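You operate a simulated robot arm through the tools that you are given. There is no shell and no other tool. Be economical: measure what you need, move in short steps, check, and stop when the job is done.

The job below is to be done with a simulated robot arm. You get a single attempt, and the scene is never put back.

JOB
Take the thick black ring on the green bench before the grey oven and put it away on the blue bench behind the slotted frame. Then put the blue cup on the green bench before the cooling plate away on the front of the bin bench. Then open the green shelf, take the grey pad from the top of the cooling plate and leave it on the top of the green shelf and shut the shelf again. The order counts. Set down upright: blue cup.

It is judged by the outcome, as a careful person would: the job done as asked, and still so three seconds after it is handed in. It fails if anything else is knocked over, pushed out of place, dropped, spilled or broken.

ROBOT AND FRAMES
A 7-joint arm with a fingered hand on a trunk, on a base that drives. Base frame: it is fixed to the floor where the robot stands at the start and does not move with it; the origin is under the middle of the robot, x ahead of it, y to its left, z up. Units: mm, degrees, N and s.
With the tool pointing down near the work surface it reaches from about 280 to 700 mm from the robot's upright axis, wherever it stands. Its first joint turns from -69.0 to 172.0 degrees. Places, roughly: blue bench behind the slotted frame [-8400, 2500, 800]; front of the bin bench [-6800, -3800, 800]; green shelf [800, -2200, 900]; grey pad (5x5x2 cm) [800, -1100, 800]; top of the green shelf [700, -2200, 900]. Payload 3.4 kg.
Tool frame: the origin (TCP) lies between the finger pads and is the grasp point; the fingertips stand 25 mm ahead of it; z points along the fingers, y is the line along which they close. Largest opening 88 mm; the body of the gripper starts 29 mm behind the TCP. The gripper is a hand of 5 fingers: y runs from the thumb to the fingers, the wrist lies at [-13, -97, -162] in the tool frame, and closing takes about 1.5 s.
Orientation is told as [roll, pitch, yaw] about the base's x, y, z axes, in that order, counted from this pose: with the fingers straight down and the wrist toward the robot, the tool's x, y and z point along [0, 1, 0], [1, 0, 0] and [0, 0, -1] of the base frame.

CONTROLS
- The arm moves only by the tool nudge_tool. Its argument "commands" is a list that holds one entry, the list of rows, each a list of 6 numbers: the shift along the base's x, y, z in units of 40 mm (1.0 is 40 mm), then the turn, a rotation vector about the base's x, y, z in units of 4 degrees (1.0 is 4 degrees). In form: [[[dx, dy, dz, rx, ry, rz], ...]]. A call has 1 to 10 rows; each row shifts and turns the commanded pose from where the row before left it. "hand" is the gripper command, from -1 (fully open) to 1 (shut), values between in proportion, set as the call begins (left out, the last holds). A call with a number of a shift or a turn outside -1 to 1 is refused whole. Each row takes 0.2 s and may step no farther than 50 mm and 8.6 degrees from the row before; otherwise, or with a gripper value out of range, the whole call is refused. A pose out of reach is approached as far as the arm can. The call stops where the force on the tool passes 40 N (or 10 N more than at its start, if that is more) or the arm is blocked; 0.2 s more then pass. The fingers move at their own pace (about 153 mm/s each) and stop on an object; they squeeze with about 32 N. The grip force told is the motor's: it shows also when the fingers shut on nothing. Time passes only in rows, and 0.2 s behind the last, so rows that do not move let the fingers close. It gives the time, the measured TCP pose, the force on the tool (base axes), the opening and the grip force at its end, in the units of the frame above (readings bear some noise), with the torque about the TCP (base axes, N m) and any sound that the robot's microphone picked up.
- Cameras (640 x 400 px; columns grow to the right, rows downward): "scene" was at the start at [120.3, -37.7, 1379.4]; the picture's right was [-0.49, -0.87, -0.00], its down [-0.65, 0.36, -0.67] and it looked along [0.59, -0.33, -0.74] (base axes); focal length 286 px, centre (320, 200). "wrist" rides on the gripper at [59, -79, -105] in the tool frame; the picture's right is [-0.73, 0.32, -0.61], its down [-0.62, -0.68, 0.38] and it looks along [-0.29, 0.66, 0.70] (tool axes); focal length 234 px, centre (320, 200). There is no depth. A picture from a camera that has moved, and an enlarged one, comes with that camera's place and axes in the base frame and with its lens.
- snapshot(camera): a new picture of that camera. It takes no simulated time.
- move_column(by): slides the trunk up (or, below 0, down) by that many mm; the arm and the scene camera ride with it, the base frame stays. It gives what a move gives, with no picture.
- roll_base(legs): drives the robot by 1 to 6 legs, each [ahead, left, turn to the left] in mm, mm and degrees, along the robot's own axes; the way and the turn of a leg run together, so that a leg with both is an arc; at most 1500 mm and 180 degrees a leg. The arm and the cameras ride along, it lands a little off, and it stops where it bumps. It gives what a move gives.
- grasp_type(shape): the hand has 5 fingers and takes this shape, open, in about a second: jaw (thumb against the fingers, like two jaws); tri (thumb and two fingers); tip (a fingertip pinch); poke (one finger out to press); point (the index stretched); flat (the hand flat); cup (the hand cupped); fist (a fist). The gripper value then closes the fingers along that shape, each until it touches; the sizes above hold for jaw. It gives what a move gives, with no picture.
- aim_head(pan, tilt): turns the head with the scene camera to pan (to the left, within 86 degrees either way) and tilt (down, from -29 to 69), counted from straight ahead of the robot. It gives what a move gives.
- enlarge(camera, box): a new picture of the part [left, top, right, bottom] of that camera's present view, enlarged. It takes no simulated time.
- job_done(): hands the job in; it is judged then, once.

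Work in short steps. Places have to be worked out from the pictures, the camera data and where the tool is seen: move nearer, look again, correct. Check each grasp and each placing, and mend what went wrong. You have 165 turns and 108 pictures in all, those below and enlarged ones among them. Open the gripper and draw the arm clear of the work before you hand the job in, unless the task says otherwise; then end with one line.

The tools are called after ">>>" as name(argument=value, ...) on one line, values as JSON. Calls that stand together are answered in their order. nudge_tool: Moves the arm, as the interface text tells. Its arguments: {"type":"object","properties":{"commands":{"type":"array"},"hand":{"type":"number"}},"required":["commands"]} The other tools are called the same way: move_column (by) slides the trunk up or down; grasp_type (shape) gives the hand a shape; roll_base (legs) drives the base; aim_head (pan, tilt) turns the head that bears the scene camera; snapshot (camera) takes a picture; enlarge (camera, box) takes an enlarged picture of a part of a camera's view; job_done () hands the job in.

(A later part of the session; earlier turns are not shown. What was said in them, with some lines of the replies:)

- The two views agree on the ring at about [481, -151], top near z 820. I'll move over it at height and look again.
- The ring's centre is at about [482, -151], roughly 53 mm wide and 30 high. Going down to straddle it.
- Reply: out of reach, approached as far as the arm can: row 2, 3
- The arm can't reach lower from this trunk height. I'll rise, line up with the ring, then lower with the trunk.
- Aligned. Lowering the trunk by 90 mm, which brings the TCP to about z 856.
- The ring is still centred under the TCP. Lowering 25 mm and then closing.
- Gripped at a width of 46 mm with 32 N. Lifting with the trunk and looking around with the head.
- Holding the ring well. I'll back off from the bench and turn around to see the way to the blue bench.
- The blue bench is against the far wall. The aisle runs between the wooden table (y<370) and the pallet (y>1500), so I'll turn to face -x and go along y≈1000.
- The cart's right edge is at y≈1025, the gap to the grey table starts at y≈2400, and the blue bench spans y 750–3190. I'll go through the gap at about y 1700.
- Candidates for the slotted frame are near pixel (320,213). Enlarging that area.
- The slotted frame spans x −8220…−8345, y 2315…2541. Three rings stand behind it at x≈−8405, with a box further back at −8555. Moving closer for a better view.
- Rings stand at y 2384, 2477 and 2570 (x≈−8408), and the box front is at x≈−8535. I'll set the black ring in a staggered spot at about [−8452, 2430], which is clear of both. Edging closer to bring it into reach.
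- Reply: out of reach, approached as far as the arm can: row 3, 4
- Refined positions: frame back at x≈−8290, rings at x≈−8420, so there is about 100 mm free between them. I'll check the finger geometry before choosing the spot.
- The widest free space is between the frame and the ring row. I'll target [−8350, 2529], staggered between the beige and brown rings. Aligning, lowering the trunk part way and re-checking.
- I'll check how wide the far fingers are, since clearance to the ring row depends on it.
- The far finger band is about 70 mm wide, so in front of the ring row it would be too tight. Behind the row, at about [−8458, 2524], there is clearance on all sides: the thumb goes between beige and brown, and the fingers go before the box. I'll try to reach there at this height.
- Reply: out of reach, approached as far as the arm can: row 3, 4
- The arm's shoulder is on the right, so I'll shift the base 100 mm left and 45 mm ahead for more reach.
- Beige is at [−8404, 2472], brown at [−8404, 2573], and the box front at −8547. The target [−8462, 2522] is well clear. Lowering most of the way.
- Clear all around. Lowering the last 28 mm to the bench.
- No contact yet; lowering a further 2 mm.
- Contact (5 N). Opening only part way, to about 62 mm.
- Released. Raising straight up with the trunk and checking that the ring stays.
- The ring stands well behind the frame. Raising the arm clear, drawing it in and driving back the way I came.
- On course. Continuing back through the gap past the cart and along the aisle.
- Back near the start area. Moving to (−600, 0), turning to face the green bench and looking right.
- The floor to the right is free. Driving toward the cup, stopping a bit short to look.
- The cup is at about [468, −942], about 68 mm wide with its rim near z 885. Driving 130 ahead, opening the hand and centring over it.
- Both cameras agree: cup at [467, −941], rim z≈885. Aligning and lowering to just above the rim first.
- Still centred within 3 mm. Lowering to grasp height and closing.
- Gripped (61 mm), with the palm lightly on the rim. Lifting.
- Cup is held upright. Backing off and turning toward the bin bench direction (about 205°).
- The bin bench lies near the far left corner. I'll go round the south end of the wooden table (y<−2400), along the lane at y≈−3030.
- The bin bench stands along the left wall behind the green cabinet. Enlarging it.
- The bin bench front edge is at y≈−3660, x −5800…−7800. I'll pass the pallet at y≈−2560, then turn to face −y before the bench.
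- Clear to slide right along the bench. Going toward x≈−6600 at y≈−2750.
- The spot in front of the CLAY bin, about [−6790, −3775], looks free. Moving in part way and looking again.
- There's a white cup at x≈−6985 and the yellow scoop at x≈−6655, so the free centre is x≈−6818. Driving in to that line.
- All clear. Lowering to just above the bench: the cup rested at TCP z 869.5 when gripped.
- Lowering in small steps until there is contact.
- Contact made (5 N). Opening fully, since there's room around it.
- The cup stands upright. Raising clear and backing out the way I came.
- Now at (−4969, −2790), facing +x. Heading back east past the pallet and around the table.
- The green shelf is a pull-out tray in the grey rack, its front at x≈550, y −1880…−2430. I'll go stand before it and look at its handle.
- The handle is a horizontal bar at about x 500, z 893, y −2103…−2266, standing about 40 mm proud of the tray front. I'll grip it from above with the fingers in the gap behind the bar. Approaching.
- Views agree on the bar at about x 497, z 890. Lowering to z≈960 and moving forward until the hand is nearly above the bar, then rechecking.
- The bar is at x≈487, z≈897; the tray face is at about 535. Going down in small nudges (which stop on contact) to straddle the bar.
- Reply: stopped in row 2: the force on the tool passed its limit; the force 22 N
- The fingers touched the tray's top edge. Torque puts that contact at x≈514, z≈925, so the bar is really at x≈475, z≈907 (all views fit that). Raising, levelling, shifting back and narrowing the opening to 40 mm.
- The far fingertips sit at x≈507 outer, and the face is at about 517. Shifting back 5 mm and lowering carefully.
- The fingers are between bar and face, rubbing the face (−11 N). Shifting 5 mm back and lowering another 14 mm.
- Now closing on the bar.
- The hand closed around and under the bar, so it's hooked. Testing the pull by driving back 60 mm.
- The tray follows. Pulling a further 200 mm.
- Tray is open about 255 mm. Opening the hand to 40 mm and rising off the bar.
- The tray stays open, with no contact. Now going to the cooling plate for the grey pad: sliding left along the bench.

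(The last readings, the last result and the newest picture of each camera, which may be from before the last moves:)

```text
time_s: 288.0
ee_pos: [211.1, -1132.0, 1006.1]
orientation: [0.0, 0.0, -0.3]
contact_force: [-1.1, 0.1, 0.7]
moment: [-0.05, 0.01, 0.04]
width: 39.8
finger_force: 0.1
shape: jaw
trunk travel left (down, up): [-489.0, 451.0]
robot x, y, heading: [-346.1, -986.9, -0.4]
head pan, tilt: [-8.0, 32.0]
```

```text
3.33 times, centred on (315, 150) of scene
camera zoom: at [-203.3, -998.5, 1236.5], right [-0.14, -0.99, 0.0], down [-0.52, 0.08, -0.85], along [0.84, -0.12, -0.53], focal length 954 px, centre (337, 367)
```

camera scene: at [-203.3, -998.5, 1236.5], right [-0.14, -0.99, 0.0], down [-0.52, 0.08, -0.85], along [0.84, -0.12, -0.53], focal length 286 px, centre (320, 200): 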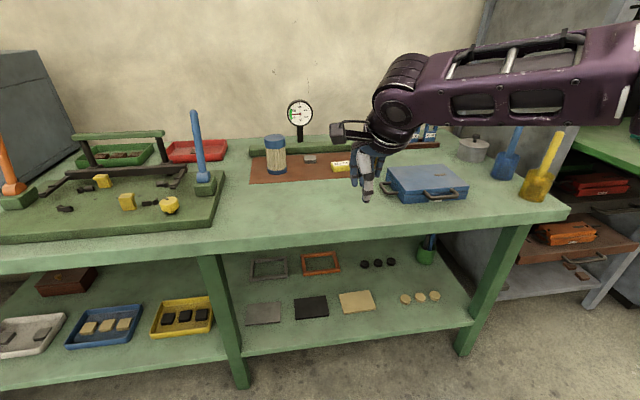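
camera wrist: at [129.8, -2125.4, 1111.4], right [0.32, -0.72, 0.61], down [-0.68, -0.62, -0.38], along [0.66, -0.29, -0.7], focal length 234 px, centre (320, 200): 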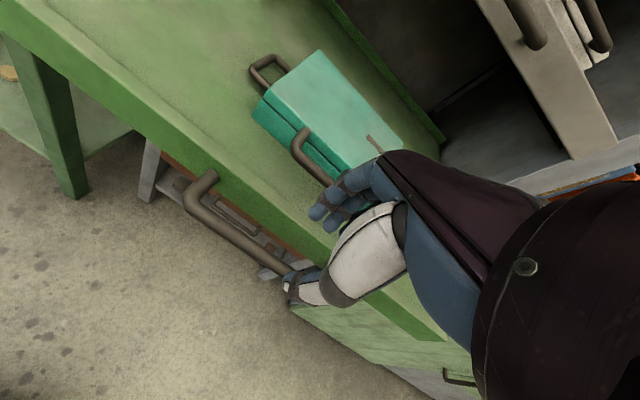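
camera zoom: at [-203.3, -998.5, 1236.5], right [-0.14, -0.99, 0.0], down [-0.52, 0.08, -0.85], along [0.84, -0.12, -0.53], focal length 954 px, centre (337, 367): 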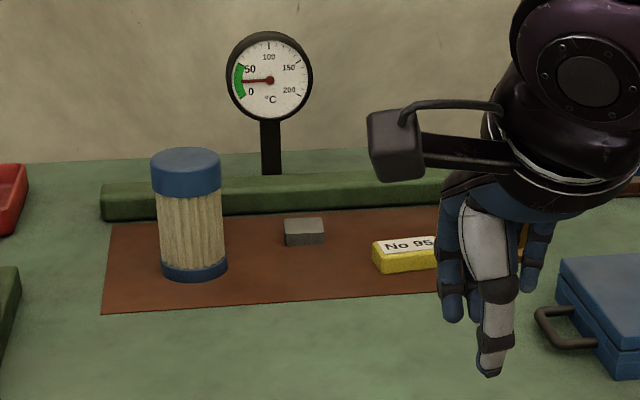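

The grey pad is at about [740, −1099], top z≈826, between the jar (y>−1010) and the yellow block (y<−1150). Driving in, opening the hand and extending over it.

>>> roll_base(legs=[[425, 80, 0.4]])

>>> nudge_tool(commands=[[[0.8, -0.4, 0, 0, 0, 0], [0.8, -0.4, 0, 0, 0, 0], [0.6, -0.3, 0, 0, 0, 0], [0, 0, 0, 0, 0, 0]]], hand=-1)

>>> snapshot(camera="wrist")

>>> snapshot(camera="scene")

```text
time_s: 290.6
ee_pos: [633.1, -1046.6, 1006.6]
orientation: [-0.1, 0.1, 0.3]
contact_force: [0.3, -0.4, 0.3]
moment: [-0.01, 0.01, 0.0]
width: 39.9
finger_force: 0.0
shape: jaw
trunk travel left (down, up): [-489.0, 451.0]
robot x, y, heading: [75.1, -906.4, 0.2]
head pan, tilt: [-8.0, 32.0]
```

```text
time_s: 291.6
ee_pos: [719.3, -1092.3, 1007.1]
orientation: [-0.1, -0.1, 0.2]
contact_force: [0.3, -0.7, -0.3]
moment: [-0.01, -0.01, 0.01]
width: 87.8
finger_force: 0.0
shape: jaw
trunk travel left (down, up): [-489.0, 451.0]
robot x, y, heading: [78.9, -909.2, 0.2]
head pan, tilt: [-8.0, 32.0]
```

```text
40 pictures are left
camera wrist: at [641.1, -1032.4, 1111.6], right [0.33, -0.72, 0.61], down [-0.68, -0.63, -0.38], along [0.66, -0.29, -0.7], focal length 234 px, centre (320, 200)
```

wrist: 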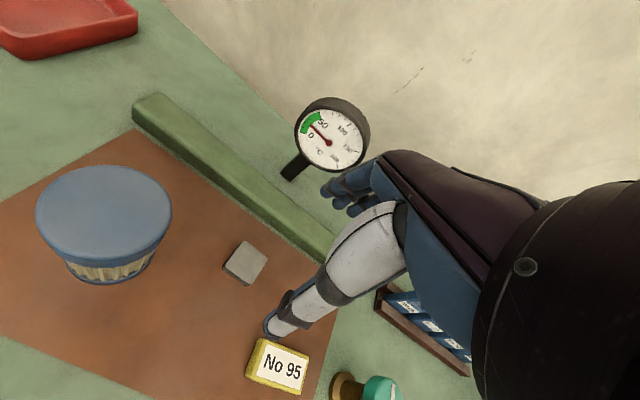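

```text
39 pictures are left
camera scene: at [216.9, -916.5, 1236.6], right [-0.14, -0.99, 0.0], down [-0.52, 0.07, -0.85], along [0.84, -0.11, -0.53], focal length 286 px, centre (320, 200)
```

scene: 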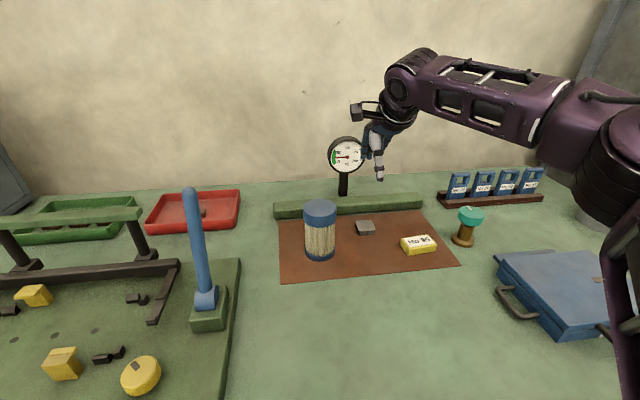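

The pad is at about [750, −1100], top z≈816–822. Extending 31 mm further with the arm.

>>> nudge_tool(commands=[[[0.4, -0.1, 0, 0, 0, 0], [0.38, -0.1, 0, 0, 0, 0], [0, 0, 0, 0, 0, 0]]])

>>> move_column(by=-110)

>>> snapshot(camera="wrist")

>>> snapshot(camera="scene")

```text
time_s: 292.4
ee_pos: [735.8, -1104.8, 1003.9]
orientation: [-0.1, -0.1, 0.3]
contact_force: [0.6, 0.9, 0.2]
moment: [0.01, 0.01, -0.01]
width: 88.1
finger_force: 0.2
shape: jaw
out of reach, approached as far as the arm can: row 1, 2
trunk travel left (down, up): [-489.0, 451.0]
robot x, y, heading: [74.4, -906.2, 0.3]
head pan, tilt: [-8.0, 32.0]
```

```text
time_s: 293.8
ee_pos: [735.7, -1104.7, 893.6]
orientation: [0.0, 0.0, 0.2]
contact_force: [-0.6, 0.8, 0.3]
moment: [0.0, 0.01, 0.02]
width: 87.4
finger_force: 0.0
shape: jaw
trunk travel left (down, up): [-379.0, 561.0]
robot x, y, heading: [77.2, -902.4, 0.2]
head pan, tilt: [-8.0, 32.0]
```

```text
38 pictures are left
camera wrist: at [657.9, -1045.6, 998.0], right [0.33, -0.72, 0.61], down [-0.68, -0.63, -0.38], along [0.66, -0.29, -0.7], focal length 234 px, centre (320, 200)
```

wrist: 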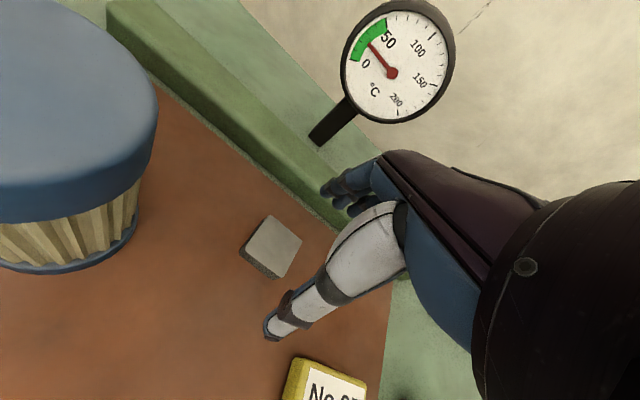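

```text
37 pictures are left
camera scene: at [217.5, -916.7, 1126.6], right [-0.13, -0.99, 0.0], down [-0.53, 0.07, -0.85], along [0.84, -0.11, -0.53], focal length 286 px, centre (320, 200)
```

scene: 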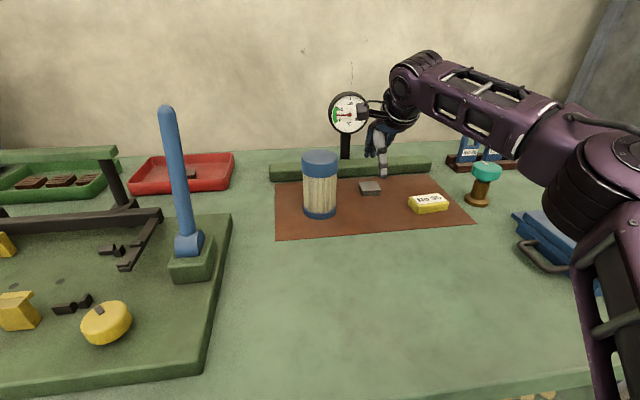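

The pad centre is at [749, −1099], and the rear rail starts at x≈812. I'll narrow the opening to 70 mm and edge the base 14 mm ahead and 5 mm left.

>>> roll_base(legs=[[14, 5, 0]])

>>> nudge_tool(commands=[[[0, 0, 0, 0, 0, 0], [0, 0, 0, 0, 0, 0]]], hand=-0.6)

>>> move_column(by=-35)

>>> snapshot(camera="wrist")

```text
time_s: 294.6
ee_pos: [751.8, -1100.0, 891.9]
orientation: [-0.1, 0.0, 0.3]
contact_force: [0.4, -0.4, 0.6]
moment: [0.02, 0.04, -0.03]
width: 87.8
finger_force: 0.0
shape: jaw
trunk travel left (down, up): [-379.0, 561.0]
robot x, y, heading: [94.8, -901.0, -0.1]
head pan, tilt: [-8.0, 32.0]
```

```text
time_s: 295.2
ee_pos: [751.4, -1101.0, 893.6]
orientation: [-0.1, -0.1, 0.2]
contact_force: [-0.1, -0.1, 0.0]
moment: [-0.02, 0.0, 0.01]
width: 70.6
finger_force: 0.1
shape: jaw
trunk travel left (down, up): [-379.0, 561.0]
robot x, y, heading: [91.4, -900.0, 0.3]
head pan, tilt: [-8.0, 32.0]
```

```text
time_s: 296.0
ee_pos: [750.5, -1099.7, 857.9]
orientation: [0.0, -0.1, 0.2]
contact_force: [0.3, 0.2, -0.2]
moment: [0.05, -0.01, 0.0]
width: 70.6
finger_force: 0.0
shape: jaw
trunk travel left (down, up): [-344.0, 596.0]
robot x, y, heading: [93.0, -903.2, 0.1]
head pan, tilt: [-8.0, 32.0]
```

```text
36 pictures are left
camera wrist: at [671.9, -1040.5, 963.0], right [0.33, -0.72, 0.61], down [-0.68, -0.63, -0.38], along [0.66, -0.29, -0.7], focal length 234 px, centre (320, 200)
```

wrist: 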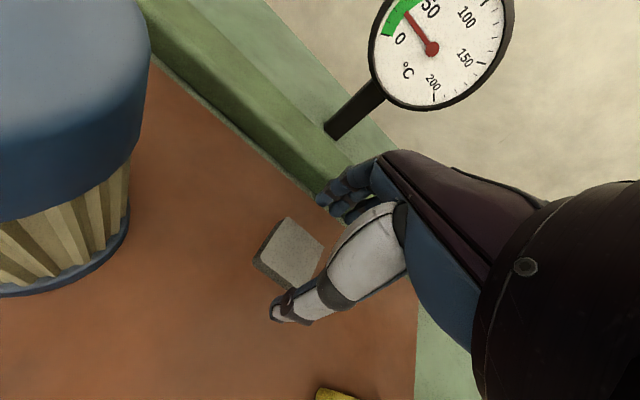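

Centred on the pad. Lowering 25 mm and closing.

>>> move_column(by=-25)

>>> nudge_tool(commands=[[[0, 0, 0, 0, 0, 0], [0, 0, 0, 0, 0, 0], [0, 0, 0, 0, 0, 0], [0, 0, 0, 0, 0, 0], [0, 0, 0, 0, 0, 0], [0, 0, 0, 0, 0, 0]]], hand=1)

>>> snapshot(camera="wrist")

```text
time_s: 296.7
ee_pos: [750.0, -1099.1, 832.9]
orientation: [0.0, -0.1, 0.3]
contact_force: [0.3, -1.2, 0.4]
moment: [0.01, 0.04, 0.0]
width: 70.4
finger_force: 0.0
shape: jaw
trunk travel left (down, up): [-319.0, 621.0]
robot x, y, heading: [92.3, -899.6, 0.2]
head pan, tilt: [-8.0, 32.0]
```

```text
time_s: 298.1
ee_pos: [750.2, -1099.1, 833.7]
orientation: [0.0, 0.0, 0.4]
contact_force: [-0.9, 0.9, 0.0]
moment: [-0.01, -0.02, 0.01]
width: 35.9
finger_force: 32.1
shape: jaw
trunk travel left (down, up): [-319.0, 621.0]
robot x, y, heading: [91.1, -902.3, 0.2]
head pan, tilt: [-8.0, 32.0]
```

```text
35 pictures are left
camera wrist: at [672.1, -1040.6, 937.9], right [0.33, -0.72, 0.61], down [-0.68, -0.63, -0.38], along [0.66, -0.29, -0.7], focal length 234 px, centre (320, 200)
```

wrist: 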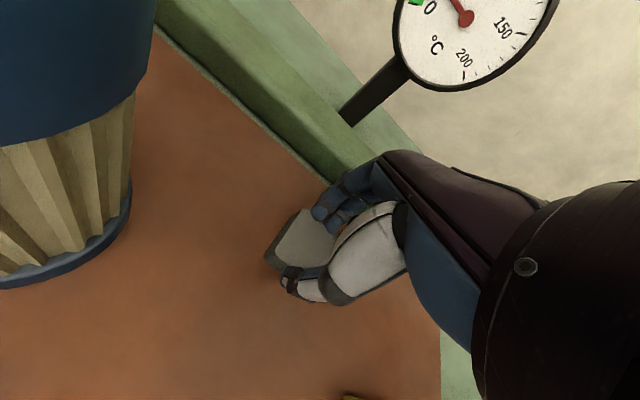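

Gripped at 36 mm. Lifting and checking.

>>> move_column(by=170)

>>> snapshot(camera="wrist")

```text
time_s: 300.0
ee_pos: [750.3, -1099.6, 1003.5]
orientation: [-0.1, 0.0, 0.3]
contact_force: [-0.3, -0.6, -0.7]
moment: [-0.02, 0.0, 0.0]
width: 36.0
finger_force: 31.9
shape: jaw
trunk travel left (down, up): [-489.0, 451.0]
robot x, y, heading: [91.2, -901.4, -0.1]
head pan, tilt: [-8.0, 32.0]
```

```text
34 pictures are left
camera wrist: at [672.2, -1040.7, 1107.8], right [0.33, -0.72, 0.61], down [-0.68, -0.63, -0.38], along [0.66, -0.29, -0.7], focal length 234 px, centre (320, 200)
```

wrist: 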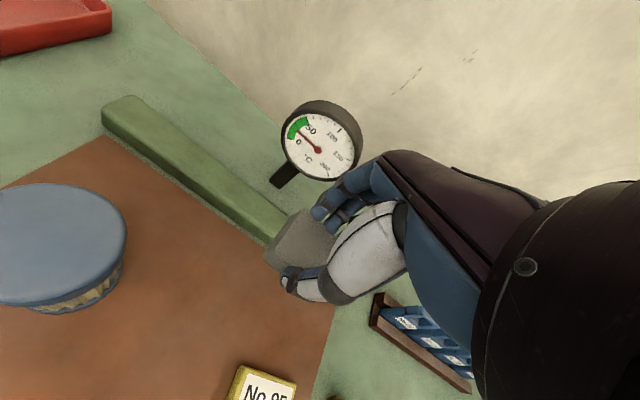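

Pad is held. Backing away, drawing the arm in and sliding right toward the open tray.

>>> roll_base(legs=[[-440, 0, 0]])

>>> nudge_tool(commands=[[[-0.8, 0.3, 0.1, 0, 0, 0], [-0.8, 0.3, 0.1, 0, 0, 0], [-0.8, 0.3, 0.1, 0, 0, 0]]])

>>> roll_base(legs=[[0, -910, 0]])

>>> aim_head(pan=-5, tilt=42)

>>> snapshot(camera="scene")

>>> snapshot(camera="wrist")

```text
time_s: 302.7
ee_pos: [308.1, -1102.4, 1003.1]
orientation: [0.0, -0.1, 0.1]
contact_force: [0.2, -1.1, -0.4]
moment: [-0.02, -0.04, 0.01]
width: 35.9
finger_force: 32.4
shape: jaw
trunk travel left (down, up): [-489.0, 451.0]
robot x, y, heading: [-349.5, -902.5, -0.3]
head pan, tilt: [-8.0, 32.0]
```

```text
time_s: 303.5
ee_pos: [212.5, -1064.7, 1015.3]
orientation: [0.0, 0.0, 0.1]
contact_force: [-0.3, 0.7, 0.8]
moment: [-0.02, -0.05, 0.02]
width: 35.8
finger_force: 32.2
shape: jaw
trunk travel left (down, up): [-489.0, 451.0]
robot x, y, heading: [-348.9, -903.0, 0.2]
head pan, tilt: [-8.0, 32.0]
```

```text
time_s: 308.2
ee_pos: [220.8, -1960.7, 1014.6]
orientation: [0.0, 0.0, 0.6]
contact_force: [-0.3, 0.0, -0.3]
moment: [0.02, 0.01, 0.01]
width: 35.9
finger_force: 32.3
shape: jaw
trunk travel left (down, up): [-489.0, 451.0]
robot x, y, heading: [-344.7, -1797.7, 0.5]
head pan, tilt: [-8.0, 32.0]
```

```text
time_s: 309.0
ee_pos: [220.2, -1959.6, 1014.2]
orientation: [0.1, 0.0, 0.6]
contact_force: [-0.4, 0.5, 0.8]
moment: [-0.02, -0.04, -0.02]
width: 35.8
finger_force: 32.4
shape: jaw
trunk travel left (down, up): [-489.0, 451.0]
robot x, y, heading: [-343.4, -1799.4, 0.6]
head pan, tilt: [-5.0, 42.0]
```

```text
33 pictures are left
camera scene: at [-210.0, -1806.2, 1221.4], right [-0.08, -1.0, 0.0], down [-0.67, 0.05, -0.74], along [0.74, -0.06, -0.67], focal length 286 px, centre (320, 200)
```

scene: 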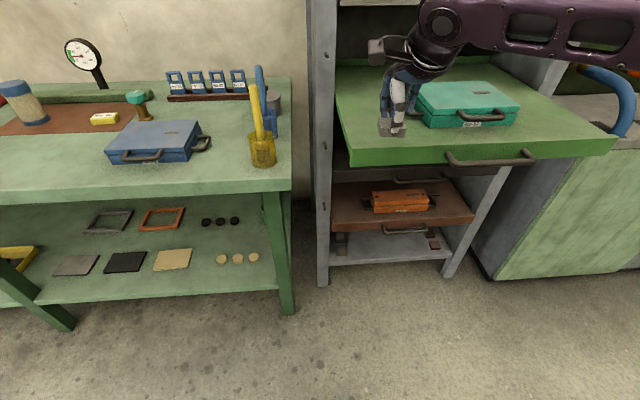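

```text
32 pictures are left
camera wrist: at [141.4, -1900.9, 1119.3], right [0.33, -0.72, 0.61], down [-0.67, -0.63, -0.38], along [0.66, -0.28, -0.7], focal length 234 px, centre (320, 200)
```

wrist: 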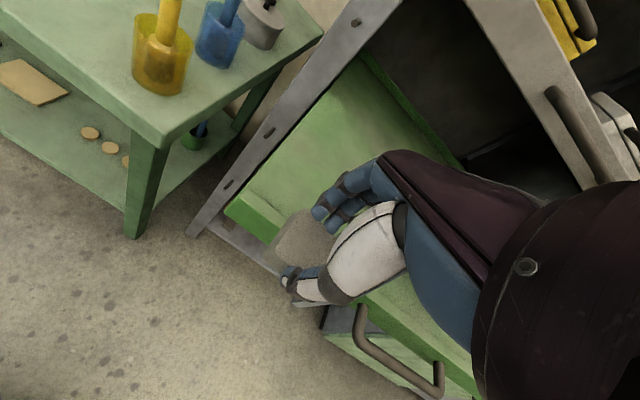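

The tray's left front corner is at about [269, −1890] and the box with its handle starts at y≈−2060. I'll put the pad at [375, −1975]. Driving 150 mm ahead.

>>> roll_base(legs=[[152, -15, -0.6]])

>>> snapshot(camera="scene")

>>> snapshot(camera="wrist")

```text
time_s: 310.4
ee_pos: [372.9, -1979.0, 1014.1]
orientation: [0.0, 0.0, 0.0]
contact_force: [0.3, 0.9, -0.3]
moment: [0.01, 0.0, 0.0]
width: 35.7
finger_force: 32.5
shape: jaw
trunk travel left (down, up): [-489.0, 451.0]
robot x, y, heading: [-192.9, -1816.7, -0.3]
head pan, tilt: [-5.0, 42.0]
```

```text
31 pictures are left
camera scene: at [-55.0, -1821.9, 1221.3], right [-0.09, -1.0, 0.0], down [-0.67, 0.06, -0.74], along [0.74, -0.06, -0.67], focal length 286 px, centre (320, 200)
```

scene: 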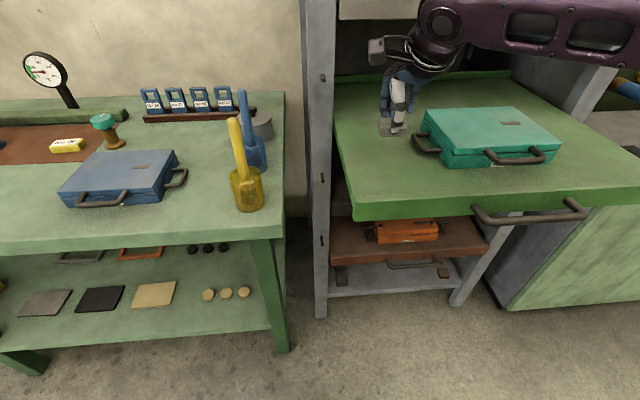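

```text
30 pictures are left
camera wrist: at [295.3, -1919.9, 1118.9], right [0.32, -0.73, 0.61], down [-0.68, -0.62, -0.38], along [0.66, -0.29, -0.7], focal length 234 px, centre (320, 200)
```

wrist: 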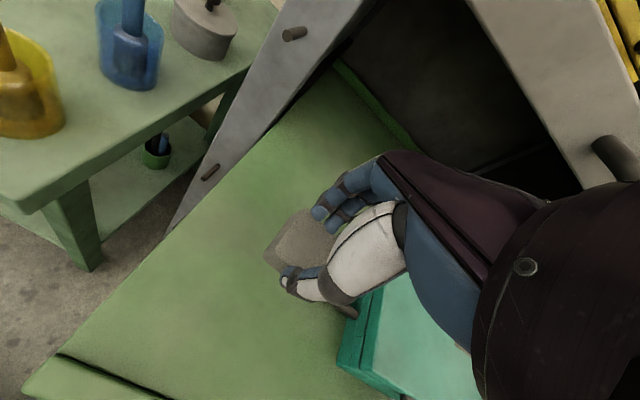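

The spot is clear: box handle at y≈−2040, tray edge at −1905. Shifting 9 mm left and lowering near the tray.

>>> nudge_tool(commands=[[[0, 0.22, 0, 0, 0, 0], [0, 0, 0, 0, 0, 0]]])

>>> move_column(by=-54)

>>> snapshot(camera="wrist")

```text
time_s: 310.9
ee_pos: [372.7, -1971.7, 1015.3]
orientation: [0.0, -0.1, 0.0]
contact_force: [-1.0, 0.2, -0.2]
moment: [-0.02, -0.02, 0.01]
width: 36.1
finger_force: 32.1
shape: jaw
trunk travel left (down, up): [-489.0, 451.0]
robot x, y, heading: [-189.1, -1817.2, 0.1]
head pan, tilt: [-5.0, 42.0]
```

```text
time_s: 311.9
ee_pos: [373.6, -1970.0, 960.6]
orientation: [0.0, -0.1, 0.0]
contact_force: [1.0, -0.9, -0.2]
moment: [-0.01, -0.02, 0.03]
width: 35.8
finger_force: 32.0
shape: jaw
trunk travel left (down, up): [-435.0, 505.0]
robot x, y, heading: [-192.0, -1814.8, -0.1]
head pan, tilt: [-5.0, 42.0]
```

```text
29 pictures are left
camera wrist: at [294.1, -1910.8, 1065.3], right [0.32, -0.73, 0.61], down [-0.68, -0.62, -0.38], along [0.66, -0.29, -0.7], focal length 234 px, centre (320, 200)
```

wrist: 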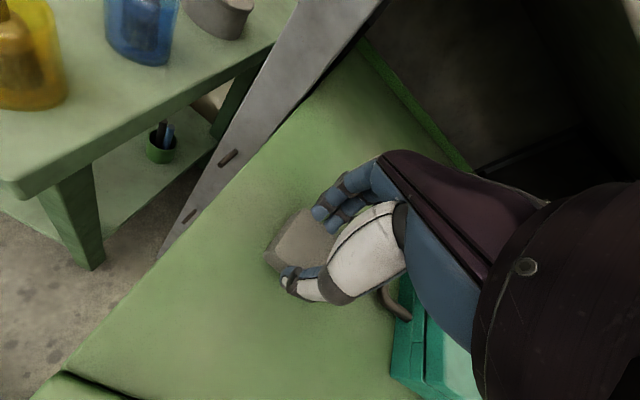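

Nearly down. Lowering in small nudges until there is contact.

>>> move_column(by=-6)

>>> move_column(by=-3)

```text
time_s: 312.4
ee_pos: [372.7, -1970.1, 953.0]
orientation: [-0.1, -0.1, 0.0]
contact_force: [1.0, 0.0, -1.0]
moment: [-0.02, 0.0, 0.03]
width: 35.6
finger_force: 31.6
shape: jaw
trunk travel left (down, up): [-429.0, 511.0]
robot x, y, heading: [-189.5, -1814.3, -0.1]
head pan, tilt: [-5.0, 42.0]
```

```text
time_s: 313.0
ee_pos: [372.5, -1969.5, 951.8]
orientation: [0.0, -0.1, 0.0]
contact_force: [0.4, 0.6, 4.0]
moment: [-0.07, -0.05, 0.0]
width: 36.1
finger_force: 31.7
shape: jaw
trunk travel left (down, up): [-426.0, 514.0]
robot x, y, heading: [-192.5, -1813.3, 0.1]
head pan, tilt: [-5.0, 42.0]
```

Contact at z 952. Opening moderately and rising.

>>> nudge_tool(commands=[[[0, 0, 0, 0, 0, 0], [0, 0, 0, 0, 0, 0], [0, 0, 0, 0, 0, 0], [0, 0, 0, 0, 0, 0]]], hand=-0.4)

>>> move_column(by=100)

>>> snapshot(camera="wrist")

```text
time_s: 314.0
ee_pos: [373.4, -1970.2, 951.3]
orientation: [0.0, 0.0, 0.1]
contact_force: [0.5, -0.5, 0.7]
moment: [-0.02, -0.02, 0.04]
width: 61.2
finger_force: 0.0
shape: jaw
trunk travel left (down, up): [-426.0, 514.0]
robot x, y, heading: [-190.4, -1816.0, -0.1]
head pan, tilt: [-5.0, 42.0]
```

```text
time_s: 315.3
ee_pos: [372.9, -1969.9, 1050.8]
orientation: [0.0, 0.0, 0.1]
contact_force: [0.6, -0.6, 0.4]
moment: [-0.01, 0.03, -0.02]
width: 61.5
finger_force: 0.1
shape: jaw
trunk travel left (down, up): [-526.0, 414.0]
robot x, y, heading: [-189.4, -1818.5, 0.1]
head pan, tilt: [-5.0, 42.0]
```

```text
28 pictures are left
camera wrist: at [294.4, -1911.1, 1156.1], right [0.32, -0.73, 0.61], down [-0.68, -0.62, -0.38], along [0.66, -0.29, -0.7], focal length 234 px, centre (320, 200)
```

wrist: 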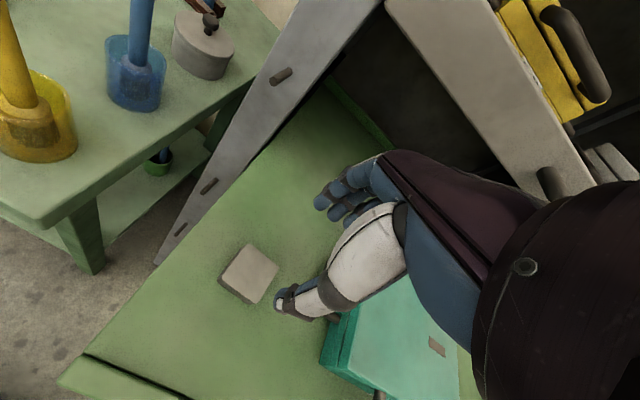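

The pad sits on the tray. To shut it I'll re-hook the handle at the same pose as when I let go ([208, −2185, 907]) and drive forward.

>>> roll_base(legs=[[-165, -215, 0]])

>>> nudge_tool(commands=[[[0, 0, 0, 0, 0, 0], [0, 0, 0, 0, 0, 0]]], hand=0.09)

```text
time_s: 317.2
ee_pos: [205.0, -2185.0, 1051.9]
orientation: [-0.1, -0.1, 0.2]
contact_force: [0.3, 0.1, 0.2]
moment: [0.0, -0.03, 0.0]
width: 61.5
finger_force: 0.0
shape: jaw
trunk travel left (down, up): [-526.0, 414.0]
robot x, y, heading: [-358.2, -2032.6, 0.0]
head pan, tilt: [-5.0, 42.0]
```

```text
time_s: 317.8
ee_pos: [206.2, -2185.1, 1051.1]
orientation: [0.0, -0.1, 0.1]
contact_force: [-0.1, -0.9, 0.3]
moment: [0.0, 0.0, -0.03]
width: 40.5
finger_force: 0.1
shape: jaw
trunk travel left (down, up): [-526.0, 414.0]
robot x, y, heading: [-353.5, -2035.8, 0.0]
head pan, tilt: [-5.0, 42.0]
```

Nearly exact. Nudging +2 mm in x, then down in steps with the contact stop active.

>>> nudge_tool(commands=[[[0.05, 0, -0.6, 0, 0, 0], [0, 0, -0.6, 0, 0, 0], [0, 0, -0.6, 0, 0, 0], [0, 0, -0.5, 0, 0, 0]]])

>>> enlarge(camera="wrist", box=[160, 120, 420, 330])

```text
time_s: 318.8
ee_pos: [206.8, -2185.7, 958.7]
orientation: [0.0, -0.1, 0.1]
contact_force: [0.5, 0.8, 0.2]
moment: [0.0, 0.0, 0.0]
width: 40.3
finger_force: 0.1
shape: jaw
trunk travel left (down, up): [-526.0, 414.0]
robot x, y, heading: [-360.2, -2027.7, 0.2]
head pan, tilt: [-5.0, 42.0]
```

```text
1.90 times, centred on (290, 225) of wrist
camera zoom: at [128.2, -2125.7, 1064.2], right [0.32, -0.73, 0.61], down [-0.68, -0.62, -0.38], along [0.66, -0.29, -0.7], focal length 446 px, centre (377, 152)
```

zoom: 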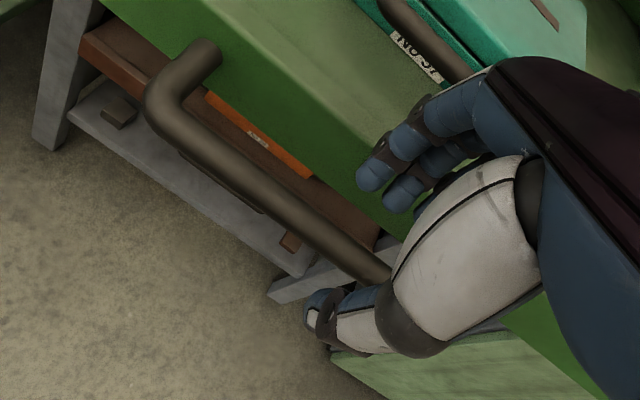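

The bar lies between thumb and fingers. Going down the remaining 52 mm in small rows.

>>> nudge_tool(commands=[[[0, 0, -0.4, 0, 0, 0], [0, 0, -0.4, 0, 0, 0], [0, 0, -0.3, 0, 0, 0], [0, 0, -0.2, 0, 0, 0]]])

```text
time_s: 319.8
ee_pos: [207.1, -2185.2, 907.6]
orientation: [0.0, 0.1, 0.2]
contact_force: [0.2, 0.4, -0.1]
moment: [0.03, 0.02, -0.01]
width: 40.2
finger_force: 0.0
shape: jaw
trunk travel left (down, up): [-526.0, 414.0]
robot x, y, heading: [-352.8, -2027.5, 0.3]
head pan, tilt: [-5.0, 42.0]
```

Down with no contact. Closing around the bar and pushing in by driving ahead 200 mm.

>>> nudge_tool(commands=[[[0, 0, 0, 0, 0, 0], [0, 0, 0, 0, 0, 0], [0, 0, 0, 0, 0, 0], [0, 0, 0, 0, 0, 0], [0, 0, 0, 0, 0, 0]]], hand=1)

>>> roll_base(legs=[[200, 0, 0]])

>>> snapshot(camera="scene")

```text
time_s: 321.0
ee_pos: [209.3, -2183.9, 906.9]
orientation: [0.0, 0.0, 0.1]
contact_force: [-0.3, 1.0, -10.7]
moment: [0.03, 0.11, 0.22]
width: 1.0
finger_force: 31.4
shape: jaw
trunk travel left (down, up): [-526.0, 414.0]
robot x, y, heading: [-361.5, -2030.3, 0.4]
head pan, tilt: [-5.0, 42.0]
```

```text
time_s: 322.6
ee_pos: [407.4, -2184.8, 906.3]
orientation: [0.0, 0.2, 0.0]
contact_force: [-1.8, 3.3, -13.8]
moment: [0.05, 0.18, 0.23]
width: 0.7
finger_force: 32.2
shape: jaw
trunk travel left (down, up): [-526.0, 414.0]
robot x, y, heading: [-157.4, -2030.3, 0.1]
head pan, tilt: [-5.0, 42.0]
```

```text
26 pictures are left
camera scene: at [-22.3, -2036.6, 1258.1], right [-0.09, -1.0, 0.0], down [-0.67, 0.06, -0.74], along [0.74, -0.07, -0.67], focal length 286 px, centre (320, 200)
```

scene: 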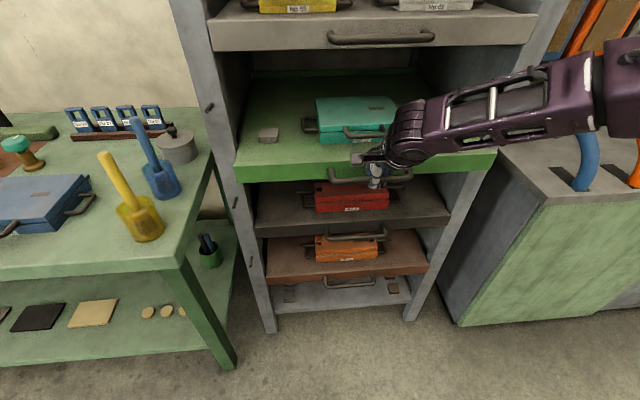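

Tray slides in with the pad steady. Pushing the remaining ~57 mm: 50 by base, the rest by nudge.

>>> roll_base(legs=[[50, 0, 0]])

>>> nudge_tool(commands=[[[0.1, 0, 0, 0, 0, 0], [0.1, 0, 0, 0, 0, 0], [0.1, 0, 0, 0, 0, 0], [0.1, 0, 0, 0, 0, 0], [0.1, 0, 0, 0, 0, 0]]])

```text
time_s: 323.5
ee_pos: [456.9, -2184.8, 905.8]
orientation: [0.0, 0.3, 0.1]
contact_force: [-1.6, 2.1, -15.1]
moment: [0.12, 0.22, 0.25]
width: 0.7
finger_force: 32.3
shape: jaw
trunk travel left (down, up): [-526.0, 414.0]
robot x, y, heading: [-110.7, -2030.6, -0.3]
head pan, tilt: [-5.0, 42.0]
```

```text
time_s: 324.7
ee_pos: [465.4, -2185.3, 904.8]
orientation: [-0.2, 0.9, 0.0]
contact_force: [-21.0, 1.2, -2.1]
moment: [0.11, 0.12, 0.15]
width: 0.0
finger_force: 32.3
shape: jaw
trunk travel left (down, up): [-526.0, 414.0]
robot x, y, heading: [-109.3, -2029.8, -0.0]
head pan, tilt: [-5.0, 42.0]
stopped in row 5: the force on the tool passed its limit (the readings are from after the stop); the commanded pose is now the measured one
```

The tray hit its stop at the original TCP x of 465, so it's shut. Opening the hand and rising off the bar.

>>> nudge_tool(commands=[[[0, 0, 0, 0, 0, 0], [0, 0, 0, 0, 0, 0], [0, 0, 0, 0, 0, 0], [-0.05, 0, 0, 0.05, -0.2, 0], [0, 0, 0, 0, 0, 0]]], hand=0.15)

>>> nudge_tool(commands=[[[0, 0, 0.3, 0, 0, 0], [0, 0, 0.5, 0, 0, 0], [0, 0, 0.6, 0, 0, 0], [-0.5, 0, 0.5, 0, 0, 0]]])

>>> snapshot(camera="wrist")

```text
time_s: 325.9
ee_pos: [465.7, -2184.7, 905.4]
orientation: [0.2, -0.2, 0.1]
contact_force: [-16.8, -0.3, -3.5]
moment: [0.03, -0.01, -0.21]
width: 33.2
finger_force: 0.0
shape: jaw
trunk travel left (down, up): [-526.0, 414.0]
robot x, y, heading: [-110.3, -2033.0, 0.0]
head pan, tilt: [-5.0, 42.0]
```

```text
time_s: 326.9
ee_pos: [447.3, -2187.4, 979.8]
orientation: [0.0, -0.1, 0.1]
contact_force: [-0.5, -0.8, 0.5]
moment: [0.03, -0.01, 0.02]
width: 37.4
finger_force: 0.0
shape: jaw
trunk travel left (down, up): [-526.0, 414.0]
robot x, y, heading: [-105.0, -2033.8, 0.2]
head pan, tilt: [-5.0, 42.0]
```

```text
25 pictures are left
camera wrist: at [367.7, -2126.7, 1085.6], right [0.32, -0.73, 0.61], down [-0.68, -0.62, -0.39], along [0.66, -0.29, -0.69], focal length 234 px, centre (320, 200)
```

wrist: 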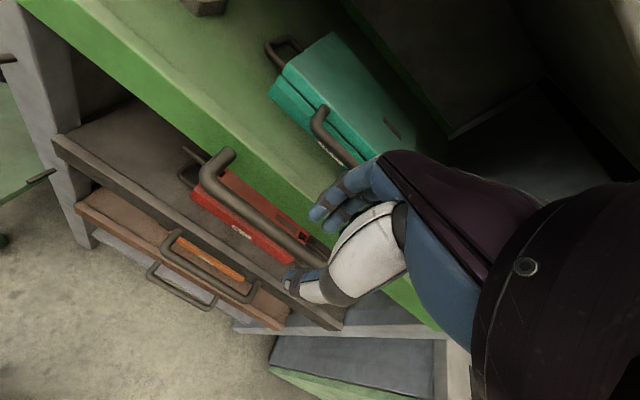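

Off the bar. Backing away, opening the hand and taking a picture to verify the shelf.

>>> roll_base(legs=[[-300, 0, 0]])

>>> nudge_tool(commands=[[[0, 0, 0.8, 0, 0, 0], [0, 0, 0, 0, 0, 0], [0, 0, 0, 0, 0, 0]]], hand=-1)

>>> aim_head(pan=0, tilt=25)

>>> snapshot(camera="scene")

```text
time_s: 328.9
ee_pos: [150.8, -2188.1, 979.7]
orientation: [0.1, -0.1, -0.1]
contact_force: [0.3, -1.1, 0.1]
moment: [-0.03, 0.0, -0.02]
width: 37.3
finger_force: 0.1
shape: jaw
trunk travel left (down, up): [-526.0, 414.0]
robot x, y, heading: [-406.4, -2028.4, -0.2]
head pan, tilt: [-5.0, 42.0]
```

```text
time_s: 329.7
ee_pos: [150.3, -2188.6, 1012.5]
orientation: [0.2, -0.1, -0.2]
contact_force: [-0.3, 0.1, 0.0]
moment: [0.03, -0.02, 0.01]
width: 88.1
finger_force: 0.0
shape: jaw
trunk travel left (down, up): [-526.0, 414.0]
robot x, y, heading: [-411.1, -2031.8, -0.4]
head pan, tilt: [-5.0, 42.0]
```

```text
time_s: 330.5
ee_pos: [150.7, -2188.3, 1012.6]
orientation: [0.1, -0.1, -0.2]
contact_force: [0.3, 0.4, -0.6]
moment: [-0.01, 0.0, 0.06]
width: 87.9
finger_force: 0.0
shape: jaw
trunk travel left (down, up): [-526.0, 414.0]
robot x, y, heading: [-406.3, -2027.0, -0.4]
head pan, tilt: [0.0, 25.0]
```

```text
24 pictures are left
camera scene: at [-261.9, -2029.4, 1284.6], right [-0.01, -1.0, 0.0], down [-0.42, 0.0, -0.91], along [0.91, -0.01, -0.42], focal length 286 px, centre (320, 200)
```

scene: 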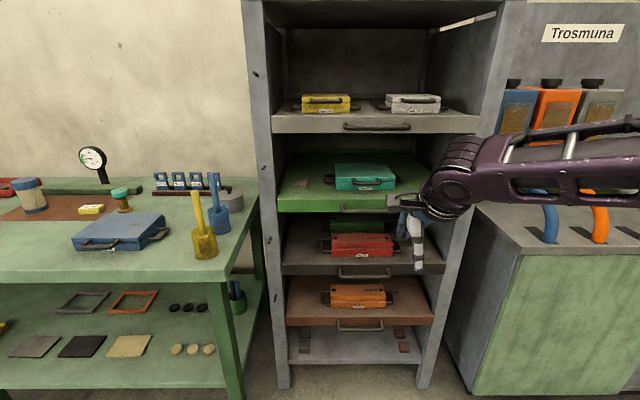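

Zooming to confirm the tray is flush and the pad is on it.

>>> enlarge(camera="scene", box=[260, 90, 440, 290])

```text
2.00 times, centred on (350, 190) of scene
camera zoom: at [-261.9, -2029.4, 1284.6], right [-0.01, -1.0, 0.0], down [-0.42, 0.0, -0.91], along [0.91, -0.01, -0.42], focal length 573 px, centre (260, 220)
```

zoom: 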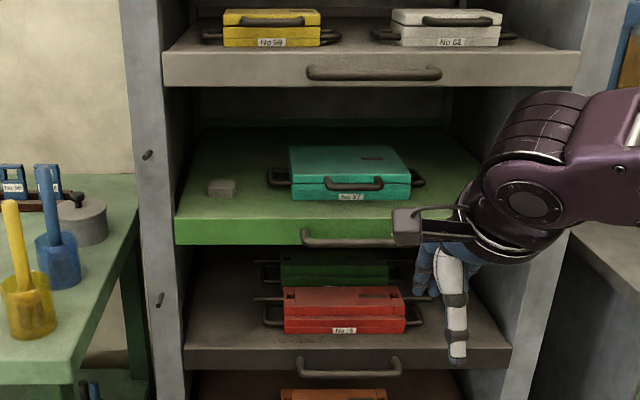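

The shelf is flush with its neighbours, the pad is on it, and the arm is clear with the hand open. Handing the job in.

>>> job_done()

```text
The job is handed in.
```

The black ring is on the blue bench behind the slotted frame, the blue cup stands upright on the front of the bin bench, and the grey pad is on the green shelf, which is shut again; all were done in that order and the job is handed in.
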